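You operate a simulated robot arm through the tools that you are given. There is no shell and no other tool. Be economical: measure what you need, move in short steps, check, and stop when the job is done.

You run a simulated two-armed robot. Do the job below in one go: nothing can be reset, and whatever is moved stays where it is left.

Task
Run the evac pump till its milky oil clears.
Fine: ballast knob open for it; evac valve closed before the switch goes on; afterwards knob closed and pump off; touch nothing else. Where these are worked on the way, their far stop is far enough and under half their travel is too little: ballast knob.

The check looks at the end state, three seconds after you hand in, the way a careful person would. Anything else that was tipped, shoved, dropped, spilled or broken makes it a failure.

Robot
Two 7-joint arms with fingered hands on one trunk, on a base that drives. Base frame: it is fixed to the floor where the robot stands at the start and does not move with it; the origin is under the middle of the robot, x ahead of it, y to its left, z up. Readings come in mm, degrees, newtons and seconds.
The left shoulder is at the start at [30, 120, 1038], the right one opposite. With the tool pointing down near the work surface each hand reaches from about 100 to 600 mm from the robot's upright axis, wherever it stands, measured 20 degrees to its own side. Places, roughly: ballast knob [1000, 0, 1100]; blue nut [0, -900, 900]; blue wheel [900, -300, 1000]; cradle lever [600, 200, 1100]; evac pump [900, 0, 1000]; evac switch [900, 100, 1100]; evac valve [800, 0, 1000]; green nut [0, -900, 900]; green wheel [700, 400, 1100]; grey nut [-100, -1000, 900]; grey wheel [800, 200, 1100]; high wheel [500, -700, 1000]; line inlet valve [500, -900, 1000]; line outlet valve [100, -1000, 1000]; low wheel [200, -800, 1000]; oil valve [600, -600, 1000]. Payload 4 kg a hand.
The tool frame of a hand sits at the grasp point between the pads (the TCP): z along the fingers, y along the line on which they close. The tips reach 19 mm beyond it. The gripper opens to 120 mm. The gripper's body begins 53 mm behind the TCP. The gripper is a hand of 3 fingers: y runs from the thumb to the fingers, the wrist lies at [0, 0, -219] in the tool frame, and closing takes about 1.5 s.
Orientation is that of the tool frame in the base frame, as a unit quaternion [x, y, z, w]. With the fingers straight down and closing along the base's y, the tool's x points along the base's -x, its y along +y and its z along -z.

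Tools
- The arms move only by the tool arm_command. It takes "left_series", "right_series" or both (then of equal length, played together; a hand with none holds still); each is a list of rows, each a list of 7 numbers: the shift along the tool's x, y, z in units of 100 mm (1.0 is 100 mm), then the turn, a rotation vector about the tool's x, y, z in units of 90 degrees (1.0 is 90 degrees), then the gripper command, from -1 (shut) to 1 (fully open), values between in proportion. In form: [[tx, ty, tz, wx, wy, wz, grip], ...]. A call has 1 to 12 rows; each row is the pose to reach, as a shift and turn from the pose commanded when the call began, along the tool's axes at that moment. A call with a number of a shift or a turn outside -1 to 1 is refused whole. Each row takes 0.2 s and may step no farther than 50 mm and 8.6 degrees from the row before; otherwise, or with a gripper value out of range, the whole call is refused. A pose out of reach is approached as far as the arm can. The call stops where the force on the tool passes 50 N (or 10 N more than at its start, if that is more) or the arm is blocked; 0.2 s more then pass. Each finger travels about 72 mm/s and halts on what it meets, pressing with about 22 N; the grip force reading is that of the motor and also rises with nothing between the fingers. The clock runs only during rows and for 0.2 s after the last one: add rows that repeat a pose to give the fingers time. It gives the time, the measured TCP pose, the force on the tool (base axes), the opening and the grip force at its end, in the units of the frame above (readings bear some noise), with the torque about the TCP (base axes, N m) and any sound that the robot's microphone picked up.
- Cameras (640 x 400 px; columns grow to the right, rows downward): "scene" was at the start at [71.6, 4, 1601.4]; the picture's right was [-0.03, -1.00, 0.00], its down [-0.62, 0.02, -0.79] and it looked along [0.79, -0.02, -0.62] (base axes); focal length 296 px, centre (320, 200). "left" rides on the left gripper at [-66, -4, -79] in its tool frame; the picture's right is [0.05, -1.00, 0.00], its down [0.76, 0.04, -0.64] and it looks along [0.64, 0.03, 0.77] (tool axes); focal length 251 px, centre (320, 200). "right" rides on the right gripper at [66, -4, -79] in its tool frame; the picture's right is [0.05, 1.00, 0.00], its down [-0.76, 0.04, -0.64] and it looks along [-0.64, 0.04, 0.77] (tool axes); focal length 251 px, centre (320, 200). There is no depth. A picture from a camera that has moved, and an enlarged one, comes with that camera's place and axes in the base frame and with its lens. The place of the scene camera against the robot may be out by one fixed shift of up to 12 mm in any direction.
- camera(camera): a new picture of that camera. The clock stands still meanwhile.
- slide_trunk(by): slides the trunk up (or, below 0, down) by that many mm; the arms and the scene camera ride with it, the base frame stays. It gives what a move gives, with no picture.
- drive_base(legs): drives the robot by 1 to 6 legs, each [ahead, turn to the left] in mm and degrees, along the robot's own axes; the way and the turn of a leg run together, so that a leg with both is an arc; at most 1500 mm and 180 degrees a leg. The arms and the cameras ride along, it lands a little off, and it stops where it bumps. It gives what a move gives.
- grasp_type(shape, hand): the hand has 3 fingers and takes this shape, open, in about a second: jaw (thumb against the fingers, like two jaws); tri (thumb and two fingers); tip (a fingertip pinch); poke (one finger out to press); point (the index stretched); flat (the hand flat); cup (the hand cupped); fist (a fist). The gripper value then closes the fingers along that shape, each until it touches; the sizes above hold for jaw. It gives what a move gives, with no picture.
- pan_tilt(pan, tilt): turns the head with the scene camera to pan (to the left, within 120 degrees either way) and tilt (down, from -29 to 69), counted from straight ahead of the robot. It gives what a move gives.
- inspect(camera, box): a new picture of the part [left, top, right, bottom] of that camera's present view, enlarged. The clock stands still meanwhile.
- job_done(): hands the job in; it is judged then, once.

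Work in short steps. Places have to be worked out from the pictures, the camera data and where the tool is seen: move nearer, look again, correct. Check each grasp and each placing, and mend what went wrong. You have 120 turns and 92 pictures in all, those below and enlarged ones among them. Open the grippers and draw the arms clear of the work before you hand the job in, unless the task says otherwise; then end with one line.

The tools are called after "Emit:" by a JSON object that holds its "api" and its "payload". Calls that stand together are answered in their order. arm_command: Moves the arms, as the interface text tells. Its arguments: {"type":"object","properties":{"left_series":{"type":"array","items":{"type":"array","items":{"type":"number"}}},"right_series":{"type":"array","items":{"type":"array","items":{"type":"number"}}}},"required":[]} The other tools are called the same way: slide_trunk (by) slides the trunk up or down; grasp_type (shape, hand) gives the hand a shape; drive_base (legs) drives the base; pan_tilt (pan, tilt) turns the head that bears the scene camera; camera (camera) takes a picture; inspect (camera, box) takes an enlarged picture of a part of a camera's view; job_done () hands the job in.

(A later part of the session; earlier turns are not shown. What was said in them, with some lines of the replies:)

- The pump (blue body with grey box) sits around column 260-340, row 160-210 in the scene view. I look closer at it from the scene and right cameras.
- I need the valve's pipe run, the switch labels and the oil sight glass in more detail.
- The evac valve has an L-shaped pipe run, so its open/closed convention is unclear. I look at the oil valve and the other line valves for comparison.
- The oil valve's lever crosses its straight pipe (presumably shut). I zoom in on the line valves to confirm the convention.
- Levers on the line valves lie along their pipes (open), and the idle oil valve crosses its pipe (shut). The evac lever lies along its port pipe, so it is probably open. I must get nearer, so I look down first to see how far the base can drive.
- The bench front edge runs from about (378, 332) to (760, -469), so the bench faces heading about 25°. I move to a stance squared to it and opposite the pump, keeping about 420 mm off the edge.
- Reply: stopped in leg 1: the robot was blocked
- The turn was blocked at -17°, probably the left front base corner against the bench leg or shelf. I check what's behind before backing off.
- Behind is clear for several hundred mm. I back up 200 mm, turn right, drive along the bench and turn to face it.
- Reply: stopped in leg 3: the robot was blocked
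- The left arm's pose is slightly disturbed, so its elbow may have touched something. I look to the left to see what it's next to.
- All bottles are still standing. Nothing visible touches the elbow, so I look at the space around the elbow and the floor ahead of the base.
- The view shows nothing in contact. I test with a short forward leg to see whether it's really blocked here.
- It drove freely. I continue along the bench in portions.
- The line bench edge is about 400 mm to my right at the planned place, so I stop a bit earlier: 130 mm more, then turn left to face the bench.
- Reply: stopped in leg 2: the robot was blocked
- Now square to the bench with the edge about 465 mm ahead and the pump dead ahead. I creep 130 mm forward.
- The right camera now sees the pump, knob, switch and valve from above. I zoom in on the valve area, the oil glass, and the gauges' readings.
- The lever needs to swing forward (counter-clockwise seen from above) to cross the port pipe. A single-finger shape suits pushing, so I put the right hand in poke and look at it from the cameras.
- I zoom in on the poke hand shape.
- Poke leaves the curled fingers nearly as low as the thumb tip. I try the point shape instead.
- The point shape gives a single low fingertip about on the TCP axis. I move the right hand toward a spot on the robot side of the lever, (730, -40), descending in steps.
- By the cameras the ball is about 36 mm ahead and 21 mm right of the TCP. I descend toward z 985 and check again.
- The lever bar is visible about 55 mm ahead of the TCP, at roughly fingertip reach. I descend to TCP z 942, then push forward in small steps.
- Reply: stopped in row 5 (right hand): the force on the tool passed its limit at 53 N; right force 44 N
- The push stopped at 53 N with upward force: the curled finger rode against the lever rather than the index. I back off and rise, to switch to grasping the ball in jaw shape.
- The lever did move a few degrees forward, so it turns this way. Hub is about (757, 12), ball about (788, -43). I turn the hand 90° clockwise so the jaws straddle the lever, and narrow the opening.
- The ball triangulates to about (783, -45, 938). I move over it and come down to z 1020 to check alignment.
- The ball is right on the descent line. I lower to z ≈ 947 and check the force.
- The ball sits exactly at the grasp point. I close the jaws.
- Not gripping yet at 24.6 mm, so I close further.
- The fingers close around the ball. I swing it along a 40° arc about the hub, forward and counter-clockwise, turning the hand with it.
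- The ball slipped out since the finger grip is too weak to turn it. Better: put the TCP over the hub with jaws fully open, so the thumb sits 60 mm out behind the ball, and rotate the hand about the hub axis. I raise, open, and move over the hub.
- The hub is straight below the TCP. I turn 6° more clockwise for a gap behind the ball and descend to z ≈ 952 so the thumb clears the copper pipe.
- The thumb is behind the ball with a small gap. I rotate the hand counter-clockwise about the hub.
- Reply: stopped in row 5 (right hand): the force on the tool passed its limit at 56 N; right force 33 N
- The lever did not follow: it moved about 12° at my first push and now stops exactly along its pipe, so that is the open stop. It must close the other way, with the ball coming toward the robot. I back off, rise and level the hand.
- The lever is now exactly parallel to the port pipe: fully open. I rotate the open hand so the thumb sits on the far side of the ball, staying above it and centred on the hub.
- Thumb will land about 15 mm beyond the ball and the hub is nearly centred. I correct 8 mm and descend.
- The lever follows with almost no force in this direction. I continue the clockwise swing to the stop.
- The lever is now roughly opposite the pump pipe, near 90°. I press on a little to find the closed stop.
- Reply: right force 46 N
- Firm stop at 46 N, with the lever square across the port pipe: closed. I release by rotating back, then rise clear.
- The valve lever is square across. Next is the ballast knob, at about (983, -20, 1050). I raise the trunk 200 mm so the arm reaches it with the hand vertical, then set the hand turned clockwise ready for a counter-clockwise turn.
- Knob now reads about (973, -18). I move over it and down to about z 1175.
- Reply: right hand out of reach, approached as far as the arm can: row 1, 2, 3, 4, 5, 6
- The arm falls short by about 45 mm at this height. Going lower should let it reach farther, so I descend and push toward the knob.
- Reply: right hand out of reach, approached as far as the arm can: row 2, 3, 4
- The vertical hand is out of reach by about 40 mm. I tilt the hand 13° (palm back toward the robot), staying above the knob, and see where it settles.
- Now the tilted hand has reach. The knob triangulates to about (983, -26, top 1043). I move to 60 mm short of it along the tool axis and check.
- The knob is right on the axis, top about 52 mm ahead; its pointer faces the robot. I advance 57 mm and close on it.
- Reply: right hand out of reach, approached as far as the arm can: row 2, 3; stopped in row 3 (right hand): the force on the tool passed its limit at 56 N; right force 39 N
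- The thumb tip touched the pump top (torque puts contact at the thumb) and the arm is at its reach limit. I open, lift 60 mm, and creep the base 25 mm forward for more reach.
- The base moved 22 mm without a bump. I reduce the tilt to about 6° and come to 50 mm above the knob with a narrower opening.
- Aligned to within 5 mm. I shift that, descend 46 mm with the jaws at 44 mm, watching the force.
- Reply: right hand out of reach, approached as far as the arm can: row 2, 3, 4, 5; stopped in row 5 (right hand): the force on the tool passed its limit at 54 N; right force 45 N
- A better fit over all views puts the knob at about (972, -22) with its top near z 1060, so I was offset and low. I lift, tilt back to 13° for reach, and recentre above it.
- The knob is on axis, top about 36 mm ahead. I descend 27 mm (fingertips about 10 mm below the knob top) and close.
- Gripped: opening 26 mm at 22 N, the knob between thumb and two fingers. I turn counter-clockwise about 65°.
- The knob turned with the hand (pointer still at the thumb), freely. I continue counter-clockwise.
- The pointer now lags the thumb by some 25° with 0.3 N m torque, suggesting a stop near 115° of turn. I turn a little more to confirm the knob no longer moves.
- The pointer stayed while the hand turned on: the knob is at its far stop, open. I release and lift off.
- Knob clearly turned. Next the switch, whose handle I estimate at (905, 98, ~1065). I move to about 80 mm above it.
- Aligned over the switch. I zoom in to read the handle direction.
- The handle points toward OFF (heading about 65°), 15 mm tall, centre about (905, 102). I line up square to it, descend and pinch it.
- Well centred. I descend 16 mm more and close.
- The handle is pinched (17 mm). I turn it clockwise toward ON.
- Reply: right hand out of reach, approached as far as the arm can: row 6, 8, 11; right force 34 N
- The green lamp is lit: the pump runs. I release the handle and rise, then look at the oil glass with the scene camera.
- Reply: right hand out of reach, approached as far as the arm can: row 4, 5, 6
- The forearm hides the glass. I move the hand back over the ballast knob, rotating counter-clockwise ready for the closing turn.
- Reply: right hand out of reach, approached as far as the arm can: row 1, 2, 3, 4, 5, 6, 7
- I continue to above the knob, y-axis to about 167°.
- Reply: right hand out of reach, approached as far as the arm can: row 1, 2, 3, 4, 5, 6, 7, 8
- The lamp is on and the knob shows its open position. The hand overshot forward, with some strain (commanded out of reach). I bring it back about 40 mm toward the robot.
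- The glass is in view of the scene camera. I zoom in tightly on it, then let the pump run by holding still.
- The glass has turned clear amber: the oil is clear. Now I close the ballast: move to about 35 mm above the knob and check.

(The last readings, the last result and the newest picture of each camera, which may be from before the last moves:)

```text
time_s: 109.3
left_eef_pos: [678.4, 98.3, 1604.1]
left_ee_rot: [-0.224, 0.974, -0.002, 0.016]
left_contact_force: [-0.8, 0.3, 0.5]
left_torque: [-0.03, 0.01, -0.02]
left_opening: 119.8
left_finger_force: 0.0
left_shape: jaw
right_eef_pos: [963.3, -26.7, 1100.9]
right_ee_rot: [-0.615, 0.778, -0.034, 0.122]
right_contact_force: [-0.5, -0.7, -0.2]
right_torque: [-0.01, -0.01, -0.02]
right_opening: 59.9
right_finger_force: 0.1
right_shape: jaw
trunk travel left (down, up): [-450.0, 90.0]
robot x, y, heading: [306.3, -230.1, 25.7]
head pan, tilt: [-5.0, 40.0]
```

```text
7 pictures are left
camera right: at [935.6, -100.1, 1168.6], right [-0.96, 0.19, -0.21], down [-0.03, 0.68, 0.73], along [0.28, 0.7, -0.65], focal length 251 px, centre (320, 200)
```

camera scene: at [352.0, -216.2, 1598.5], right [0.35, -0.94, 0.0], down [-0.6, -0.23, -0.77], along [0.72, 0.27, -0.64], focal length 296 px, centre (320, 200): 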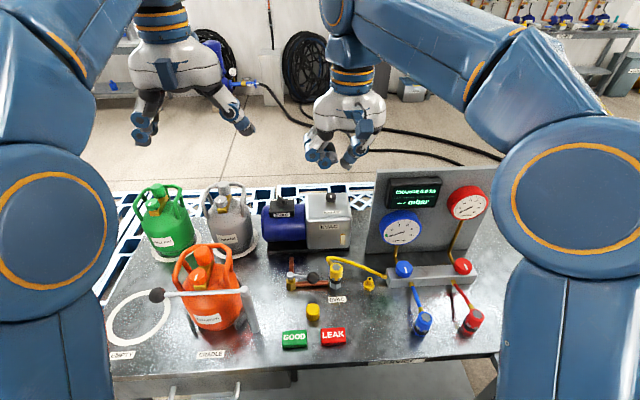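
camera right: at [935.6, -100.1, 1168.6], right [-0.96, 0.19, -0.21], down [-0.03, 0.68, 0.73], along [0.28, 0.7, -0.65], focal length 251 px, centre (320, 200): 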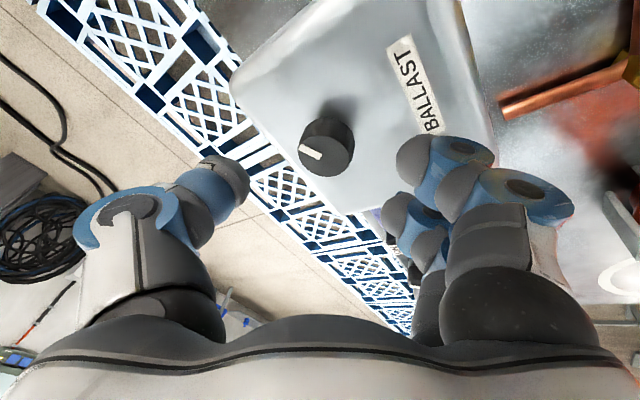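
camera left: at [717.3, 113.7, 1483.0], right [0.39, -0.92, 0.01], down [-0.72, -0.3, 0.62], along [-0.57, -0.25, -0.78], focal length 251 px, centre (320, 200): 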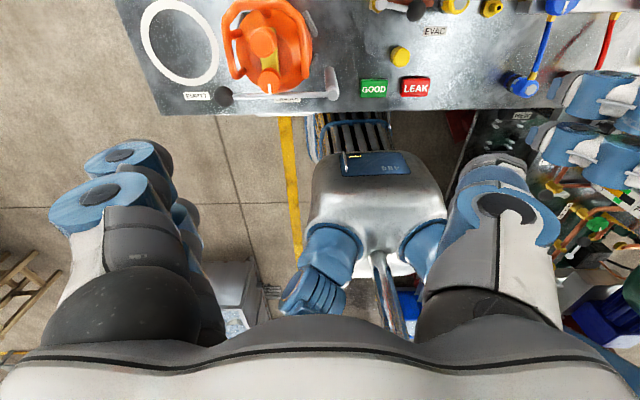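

Aligned. I descend 35 mm, narrowing the jaws, and grip.

Emit:
{"api": "arm_command", "payload": {"right_series": [[0, 0.03, 0.1, 0, 0, 0, -0.15], [0, 0.03, 0.2, 0, 0, 0, -0.25], [0, 0.03, 0.3, 0, 0, 0, -0.25], [0, 0.03, 0.35, 0, 0, 0, -0.25], [0, 0.03, 0.35, 0, 0, 0, -0.5], [0, 0.03, 0.35, 0, 0, 0, -0.8], [0, 0.03, 0.35, 0, 0, 0, -1], [0, 0.03, 0.35, 0, 0, 0, -1], [0, 0.03, 0.35, 0, 0, 0, -1]]}}

```text
time_s: 111.3
left_eef_pos: [679.3, 97.1, 1603.7]
left_ee_rot: [-0.225, 0.974, 0.0, 0.015]
left_contact_force: [0.2, 0.1, -0.6]
left_torque: [-0.01, -0.01, 0.0]
left_opening: 119.7
left_finger_force: 0.0
left_shape: jaw
right_eef_pos: [971.3, -21.6, 1067.5]
right_ee_rot: [-0.616, 0.778, -0.034, 0.123]
right_contact_force: [4.8, 0.9, 4.6]
right_torque: [-0.03, 0.07, -0.03]
right_opening: 22.2
right_finger_force: 21.3
right_shape: jaw
trunk travel left (down, up): [-450.0, 90.0]
robot x, y, heading: [305.5, -234.5, 25.5]
head pan, tilt: [-5.0, 40.0]
```

Gripped (22 mm at 21 N). I turn clockwise about 150° in two calls toward the closed stop.

Emit:
{"api": "arm_command", "payload": {"right_series": [[0, 0, 0, 0, 0, 0.08, -1], [0, 0, 0, 0, 0, 0.16, -1], [0, 0, 0, 0, 0, 0.24, -1], [0, 0, 0, 0, 0, 0.32, -1], [0, 0, 0, 0, 0, 0.4, -1], [0, 0, 0, 0, 0, 0.48, -1], [0, 0, 0, 0, 0, 0.56, -1], [0, 0, 0, 0, 0, 0.64, -1], [0, 0, 0, 0, 0, 0.72, -1], [0, 0, 0, 0, 0, 0.8, -1], [0, 0, 0, 0, 0, 0.8, -1]]}}

Emit:
{"api": "arm_command", "payload": {"right_series": [[0, 0, 0, 0, 0, 0.08, -1], [0, 0, 0, 0, 0, 0.16, -1], [0, 0, 0, 0, 0, 0.24, -1], [0, 0, 0, 0, 0, 0.32, -1], [0, 0, 0, 0, 0, 0.4, -1], [0, 0, 0, 0, 0, 0.48, -1], [0, 0, 0, 0, 0, 0.56, -1], [0, 0, 0, 0, 0, 0.64, -1], [0, 0, 0, 0, 0, 0.72, -1], [0, 0, 0, 0, 0, 0.8, -1], [0, 0, 0, 0, 0, 0.8, -1]]}}

Emit:
{"api": "camera", "payload": {"camera": "right"}}

```text
time_s: 113.7
left_eef_pos: [679.6, 95.2, 1604.5]
left_ee_rot: [-0.225, 0.974, 0.0, 0.015]
left_contact_force: [0.4, -0.5, -0.4]
left_torque: [0.02, 0.01, -0.02]
left_opening: 120.0
left_finger_force: 0.0
left_shape: jaw
right_eef_pos: [970.4, -25.2, 1067.6]
right_ee_rot: [-0.039, 0.991, 0.045, 0.119]
right_contact_force: [9.1, -11.0, 10.6]
right_torque: [-0.34, -0.05, -0.02]
right_opening: 22.8
right_finger_force: 21.7
right_shape: jaw
trunk travel left (down, up): [-450.0, 90.0]
robot x, y, heading: [309.5, -232.2, 25.6]
head pan, tilt: [-5.0, 40.0]
```

```text
time_s: 116.1
left_eef_pos: [676.8, 94.5, 1606.0]
left_ee_rot: [-0.225, 0.974, 0.0, 0.016]
left_contact_force: [0.0, -0.4, -0.7]
left_torque: [0.03, 0.0, 0.02]
left_opening: 120.1
left_finger_force: 0.0
left_shape: jaw
right_eef_pos: [966.5, -26.4, 1067.7]
right_ee_rot: [0.551, 0.825, 0.105, 0.07]
right_contact_force: [-10.7, -21.4, 0.4]
right_torque: [-0.34, 0.18, 0.39]
right_opening: 20.6
right_finger_force: 21.8
right_shape: jaw
trunk travel left (down, up): [-450.0, 90.0]
robot x, y, heading: [307.9, -231.3, 25.3]
head pan, tilt: [-5.0, 40.0]
```

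```text
6 pictures are left
camera right: at [920.7, 24.5, 1142.5], right [0.87, 0.42, 0.25], down [0.18, -0.75, 0.63], along [0.45, -0.51, -0.73], focal length 251 px, centre (320, 200)
```

right: 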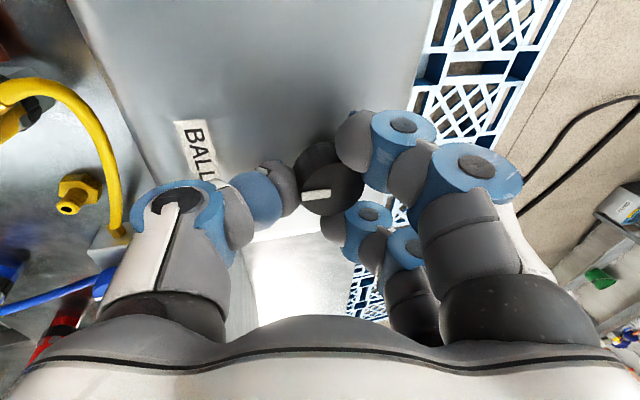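

Torque rose to 0.39 N m and the pointer again faces the robot as at the start, so the knob is at its closed stop. I release and lift off.

Emit:
{"api": "arm_command", "payload": {"right_series": [[0, 0, 0, 0, 0, 0, -0.5], [0, 0, 0, 0, 0, 0, -0.2], [0, 0, 0, 0, 0, 0, -0.2], [0, 0, -0.3, 0, 0, -0.05, -0.2], [0, 0, -0.7, 0, 0, -0.14, 0], [0, 0, -0.9, 0, 0, -0.23, 0], [0, 0, -0.9, 0, 0, -0.32, 0], [0, 0, -0.9, 0, 0, -0.41, 0], [0, 0, -0.9, 0, 0, -0.5, 0], [0, 0, -0.9, 0, 0, -0.55, 0], [0, 0, -0.9, 0, 0, -0.55, 0]]}}

Emit:
{"api": "camera", "payload": {"camera": "right"}}

```text
time_s: 118.5
left_eef_pos: [679.3, 98.1, 1605.2]
left_ee_rot: [-0.225, 0.974, -0.002, 0.016]
left_contact_force: [-0.5, -0.3, -0.8]
left_torque: [0.03, 0.04, 0.01]
left_opening: 120.1
left_finger_force: 0.1
left_shape: jaw
right_eef_pos: [947.6, -30.7, 1155.2]
right_ee_rot: [0.153, 0.98, 0.067, 0.108]
right_contact_force: [0.5, 0.8, -0.1]
right_torque: [0.02, -0.03, -0.01]
right_opening: 59.5
right_finger_force: 0.0
right_shape: jaw
trunk travel left (down, up): [-450.0, 90.0]
robot x, y, heading: [309.5, -233.8, 25.3]
head pan, tilt: [-5.0, 40.0]
```

```text
5 pictures are left
camera right: at [867.4, -21.8, 1217.1], right [0.23, 0.96, 0.15], down [0.57, -0.27, 0.78], along [0.79, -0.09, -0.61], focal length 251 px, centre (320, 200)
```

right: 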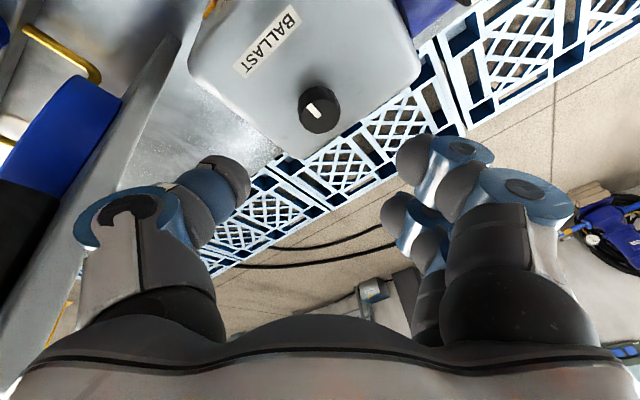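

The pointer faces the front again: ballast closed. Now I move over the switch with the hand in the same pose as when it was left at ON.

Emit:
{"api": "arm_command", "payload": {"right_series": [[0.3, 0.29, 0, 0, 0, 0, 0], [0.6, 0.57, 0, 0, 0, 0, 0], [0.85, 0.82, 0.05, 0, 0, 0, 0], [0.986, 0.943, 0.15, 0, 0, 0, 0], [0.986, 0.943, 0.295, 0, 0, 0, 0], [0.986, 0.943, 0.295, 0, 0, 0, 0]]}}

Emit:
{"api": "camera", "payload": {"camera": "right"}}

```text
time_s: 119.9
left_eef_pos: [678.5, 98.9, 1603.9]
left_ee_rot: [-0.225, 0.974, -0.001, 0.015]
left_contact_force: [-0.6, -1.3, -0.1]
left_torque: [0.01, 0.03, -0.02]
left_opening: 119.9
left_finger_force: 0.1
left_shape: jaw
right_eef_pos: [890.9, 92.4, 1122.5]
right_ee_rot: [0.154, 0.98, 0.068, 0.107]
right_contact_force: [0.5, 0.3, -0.2]
right_torque: [0.01, 0.01, -0.01]
right_opening: 59.9
right_finger_force: 0.1
right_shape: jaw
trunk travel left (down, up): [-450.0, 90.0]
robot x, y, heading: [307.2, -235.1, 25.8]
head pan, tilt: [-5.0, 40.0]
```

```text
4 pictures are left
camera right: at [809.6, 101.5, 1185.5], right [0.24, 0.96, 0.15], down [0.57, -0.27, 0.78], along [0.79, -0.09, -0.61], focal length 251 px, centre (320, 200)
```

right: 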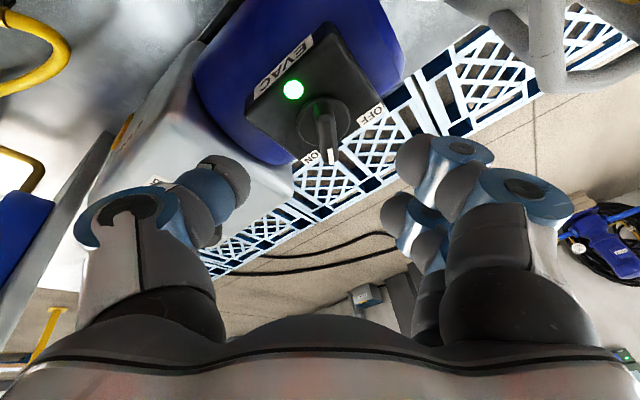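

Aligned with the handle. I descend and pinch it.

Emit:
{"api": "arm_command", "payload": {"right_series": [[0, 0.02, 0.2, 0, 0, 0, -0.2], [0, 0.02, 0.4, 0, 0, 0, -0.3], [0, 0.02, 0.51, 0, 0, 0, -0.3], [0, 0.02, 0.51, 0, 0, 0, -0.6], [0, 0.02, 0.51, 0, 0, 0, -0.9], [0, 0.02, 0.51, 0, 0, 0, -1], [0, 0.02, 0.51, 0, 0, 0, -1]]}}

```text
time_s: 121.5
left_eef_pos: [679.0, 97.7, 1603.6]
left_ee_rot: [-0.225, 0.974, -0.001, 0.015]
left_contact_force: [-1.3, 0.5, 0.1]
left_torque: [-0.01, 0.03, 0.03]
left_opening: 119.9
left_finger_force: 0.1
left_shape: jaw
right_eef_pos: [903.5, 99.6, 1074.9]
right_ee_rot: [0.154, 0.98, 0.069, 0.109]
right_contact_force: [1.7, 0.4, 5.8]
right_torque: [-0.19, 0.04, 0.1]
right_opening: 16.4
right_finger_force: 22.0
right_shape: jaw
trunk travel left (down, up): [-450.0, 90.0]
robot x, y, heading: [304.7, -236.0, 25.7]
head pan, tilt: [-5.0, 40.0]
```

Pinched (16 mm). I turn counter-clockwise to OFF.

Emit:
{"api": "arm_command", "payload": {"right_series": [[0, 0, 0, 0, 0, -0.09, -1], [0, 0, 0, 0, 0, -0.18, -1], [0, 0, 0, 0, 0, -0.27, -1], [0, 0, 0, 0, 0, -0.36, -1], [0, 0, 0, 0, 0, -0.45, -1], [0, 0, 0, 0, 0, -0.54, -1], [0, 0, 0, 0, 0, -0.63, -1], [0, 0, 0, 0, 0, -0.72, -1], [0, 0, 0, 0, 0, -0.81, -1], [0, 0, 0, 0, 0, -0.9, -1], [0, 0, 0, 0, 0, -0.98, -1], [0, 0, 0, 0, 0, -0.98, -1]]}}

Emit:
{"api": "arm_command", "payload": {"right_series": [[0, 0, 0, 0, 0, 0, -0.6], [0, 0, 0, 0, 0, 0, -0.3], [0, 0, 0, 0, 0, 0, -0.2], [0, 0, -0.3, 0, 0, 0, -0.2], [0, 0, -0.7, 0, 0, 0, 0], [0, 0, -0.9, 0, 0, 0, 0], [0, 0, -0.9, 0, 0, 0, 0]]}}

Emit:
{"api": "camera", "payload": {"camera": "right"}}

```text
time_s: 124.1
left_eef_pos: [674.9, 96.8, 1605.9]
left_ee_rot: [-0.225, 0.974, -0.001, 0.016]
left_contact_force: [0.6, -0.2, -0.6]
left_torque: [-0.03, 0.03, 0.0]
left_opening: 120.2
left_finger_force: 0.0
left_shape: jaw
right_eef_pos: [901.1, 96.9, 1075.6]
right_ee_rot: [-0.572, 0.81, -0.027, 0.125]
right_contact_force: [-10.1, 1.1, 19.2]
right_torque: [0.22, 0.75, -0.03]
right_opening: 15.2
right_finger_force: 21.8
right_shape: jaw
trunk travel left (down, up): [-450.0, 90.0]
robot x, y, heading: [307.2, -233.9, 25.4]
head pan, tilt: [-5.0, 40.0]
```

```text
time_s: 125.7
left_eef_pos: [678.8, 98.7, 1603.0]
left_ee_rot: [-0.225, 0.974, -0.001, 0.015]
left_contact_force: [-0.4, 0.4, -0.2]
left_torque: [0.0, -0.05, -0.01]
left_opening: 120.1
left_finger_force: 0.0
left_shape: jaw
right_eef_pos: [882.7, 89.1, 1162.5]
right_ee_rot: [-0.572, 0.811, -0.026, 0.123]
right_contact_force: [-0.1, -0.2, 0.2]
right_torque: [0.0, -0.05, 0.0]
right_opening: 59.6
right_finger_force: 0.1
right_shape: jaw
trunk travel left (down, up): [-450.0, 90.0]
robot x, y, heading: [309.4, -233.9, 25.5]
head pan, tilt: [-5.0, 40.0]
```

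```text
3 pictures are left
camera right: at [847.2, 17.1, 1226.1], right [-0.94, 0.29, -0.19], down [0.05, 0.66, 0.75], along [0.35, 0.69, -0.64], focal length 251 px, centre (320, 200)
```

right: 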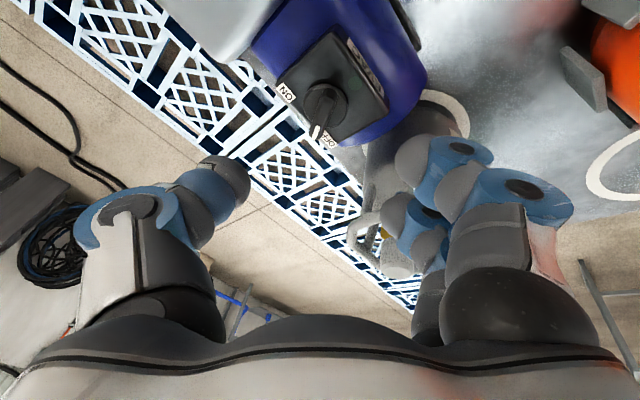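

Lamp is out and the handle is at OFF. I draw the arm up and back clear of the bench, then take a final look.

Emit:
{"api": "arm_command", "payload": {"right_series": [[0, 0, -0.45, 0, 0, 0, 0.3], [0, 0, -0.9, 0, 0, 0, 0.6], [0.3, 0.3, -1.0, 0, 0, 0, 1], [0.6, 0.6, -1.0, 0, 0, 0, 1], [0.9, 0.9, -1.0, 0, 0, 0, 1], [0.9, 0.9, -1.0, 0, 0, 0, 1]]}}

Emit:
{"api": "arm_command", "payload": {"right_series": [[0.3, 0, -0.4, 0, 0, 0, 1], [0.6, 0, -0.8, 0, 0, 0, 1], [0.9, 0, -1.0, 0, 0, 0, 1], [0.9, 0, -1.0, 0, 0, 0, 1]]}}

Emit:
{"api": "inspect", "payload": {"camera": "scene", "box": [200, 180, 440, 340]}}

```text
time_s: 127.1
left_eef_pos: [679.7, 98.4, 1604.5]
left_ee_rot: [-0.224, 0.974, -0.001, 0.015]
left_contact_force: [-0.2, 0.6, 1.2]
left_torque: [0.01, -0.03, 0.0]
left_opening: 119.9
left_finger_force: 0.0
left_shape: jaw
right_eef_pos: [748.1, 26.3, 1225.9]
right_ee_rot: [-0.572, 0.81, -0.026, 0.125]
right_contact_force: [0.2, 0.5, -0.9]
right_torque: [0.02, -0.01, 0.0]
right_opening: 119.6
right_finger_force: 0.1
right_shape: jaw
trunk travel left (down, up): [-450.0, 90.0]
robot x, y, heading: [311.8, -231.5, 25.5]
head pan, tilt: [-5.0, 40.0]
```

```text
time_s: 128.1
left_eef_pos: [679.4, 97.8, 1604.3]
left_ee_rot: [-0.225, 0.974, -0.001, 0.014]
left_contact_force: [0.3, 0.4, 0.7]
left_torque: [0.0, 0.01, -0.01]
left_opening: 120.2
left_finger_force: 0.0
left_shape: jaw
right_eef_pos: [697.3, -68.4, 1308.9]
right_ee_rot: [-0.572, 0.811, -0.028, 0.124]
right_contact_force: [-1.6, 0.4, 0.0]
right_torque: [0.02, 0.02, 0.0]
right_opening: 120.0
right_finger_force: 0.1
right_shape: jaw
trunk travel left (down, up): [-450.0, 90.0]
robot x, y, heading: [308.1, -234.2, 25.5]
head pan, tilt: [-5.0, 40.0]
```

```text
2.50 times, centred on (320, 260) of scene
camera zoom: at [374.8, -205.1, 1798.6], right [0.35, -0.94, 0.0], down [-0.6, -0.23, -0.77], along [0.72, 0.27, -0.64], focal length 740 px, centre (320, 50)
```

zoom: 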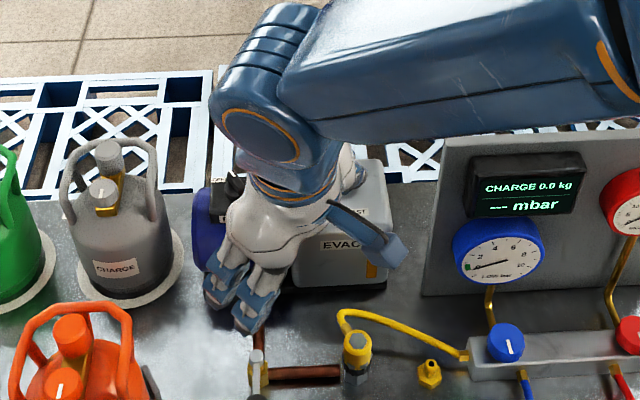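

Oil is amber and everything here is in place. One last full view to confirm the cap and tags at the front are undisturbed.

Emit:
{"api": "camera", "payload": {"camera": "scene"}}

```text
1 pictures are left
camera scene: at [374.8, -205.1, 1798.6], right [0.35, -0.94, 0.0], down [-0.6, -0.23, -0.77], along [0.72, 0.27, -0.64], focal length 296 px, centre (320, 200)
```

scene: 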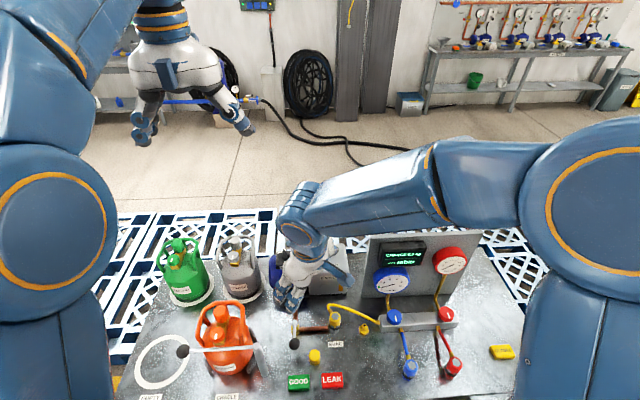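

Everything is standing where it was, the valve lever is across its pipe, and both hands are open and clear. I hand in.

Emit:
{"api": "job_done", "payload": {}}

```text
The job is handed in.
```

I ran the evac pump until its milky oil turned clear amber, with the evac valve closed first and the ballast knob at its far (open) stop. The knob is closed again and the pump is off. In the last view everything else stood where it had been.
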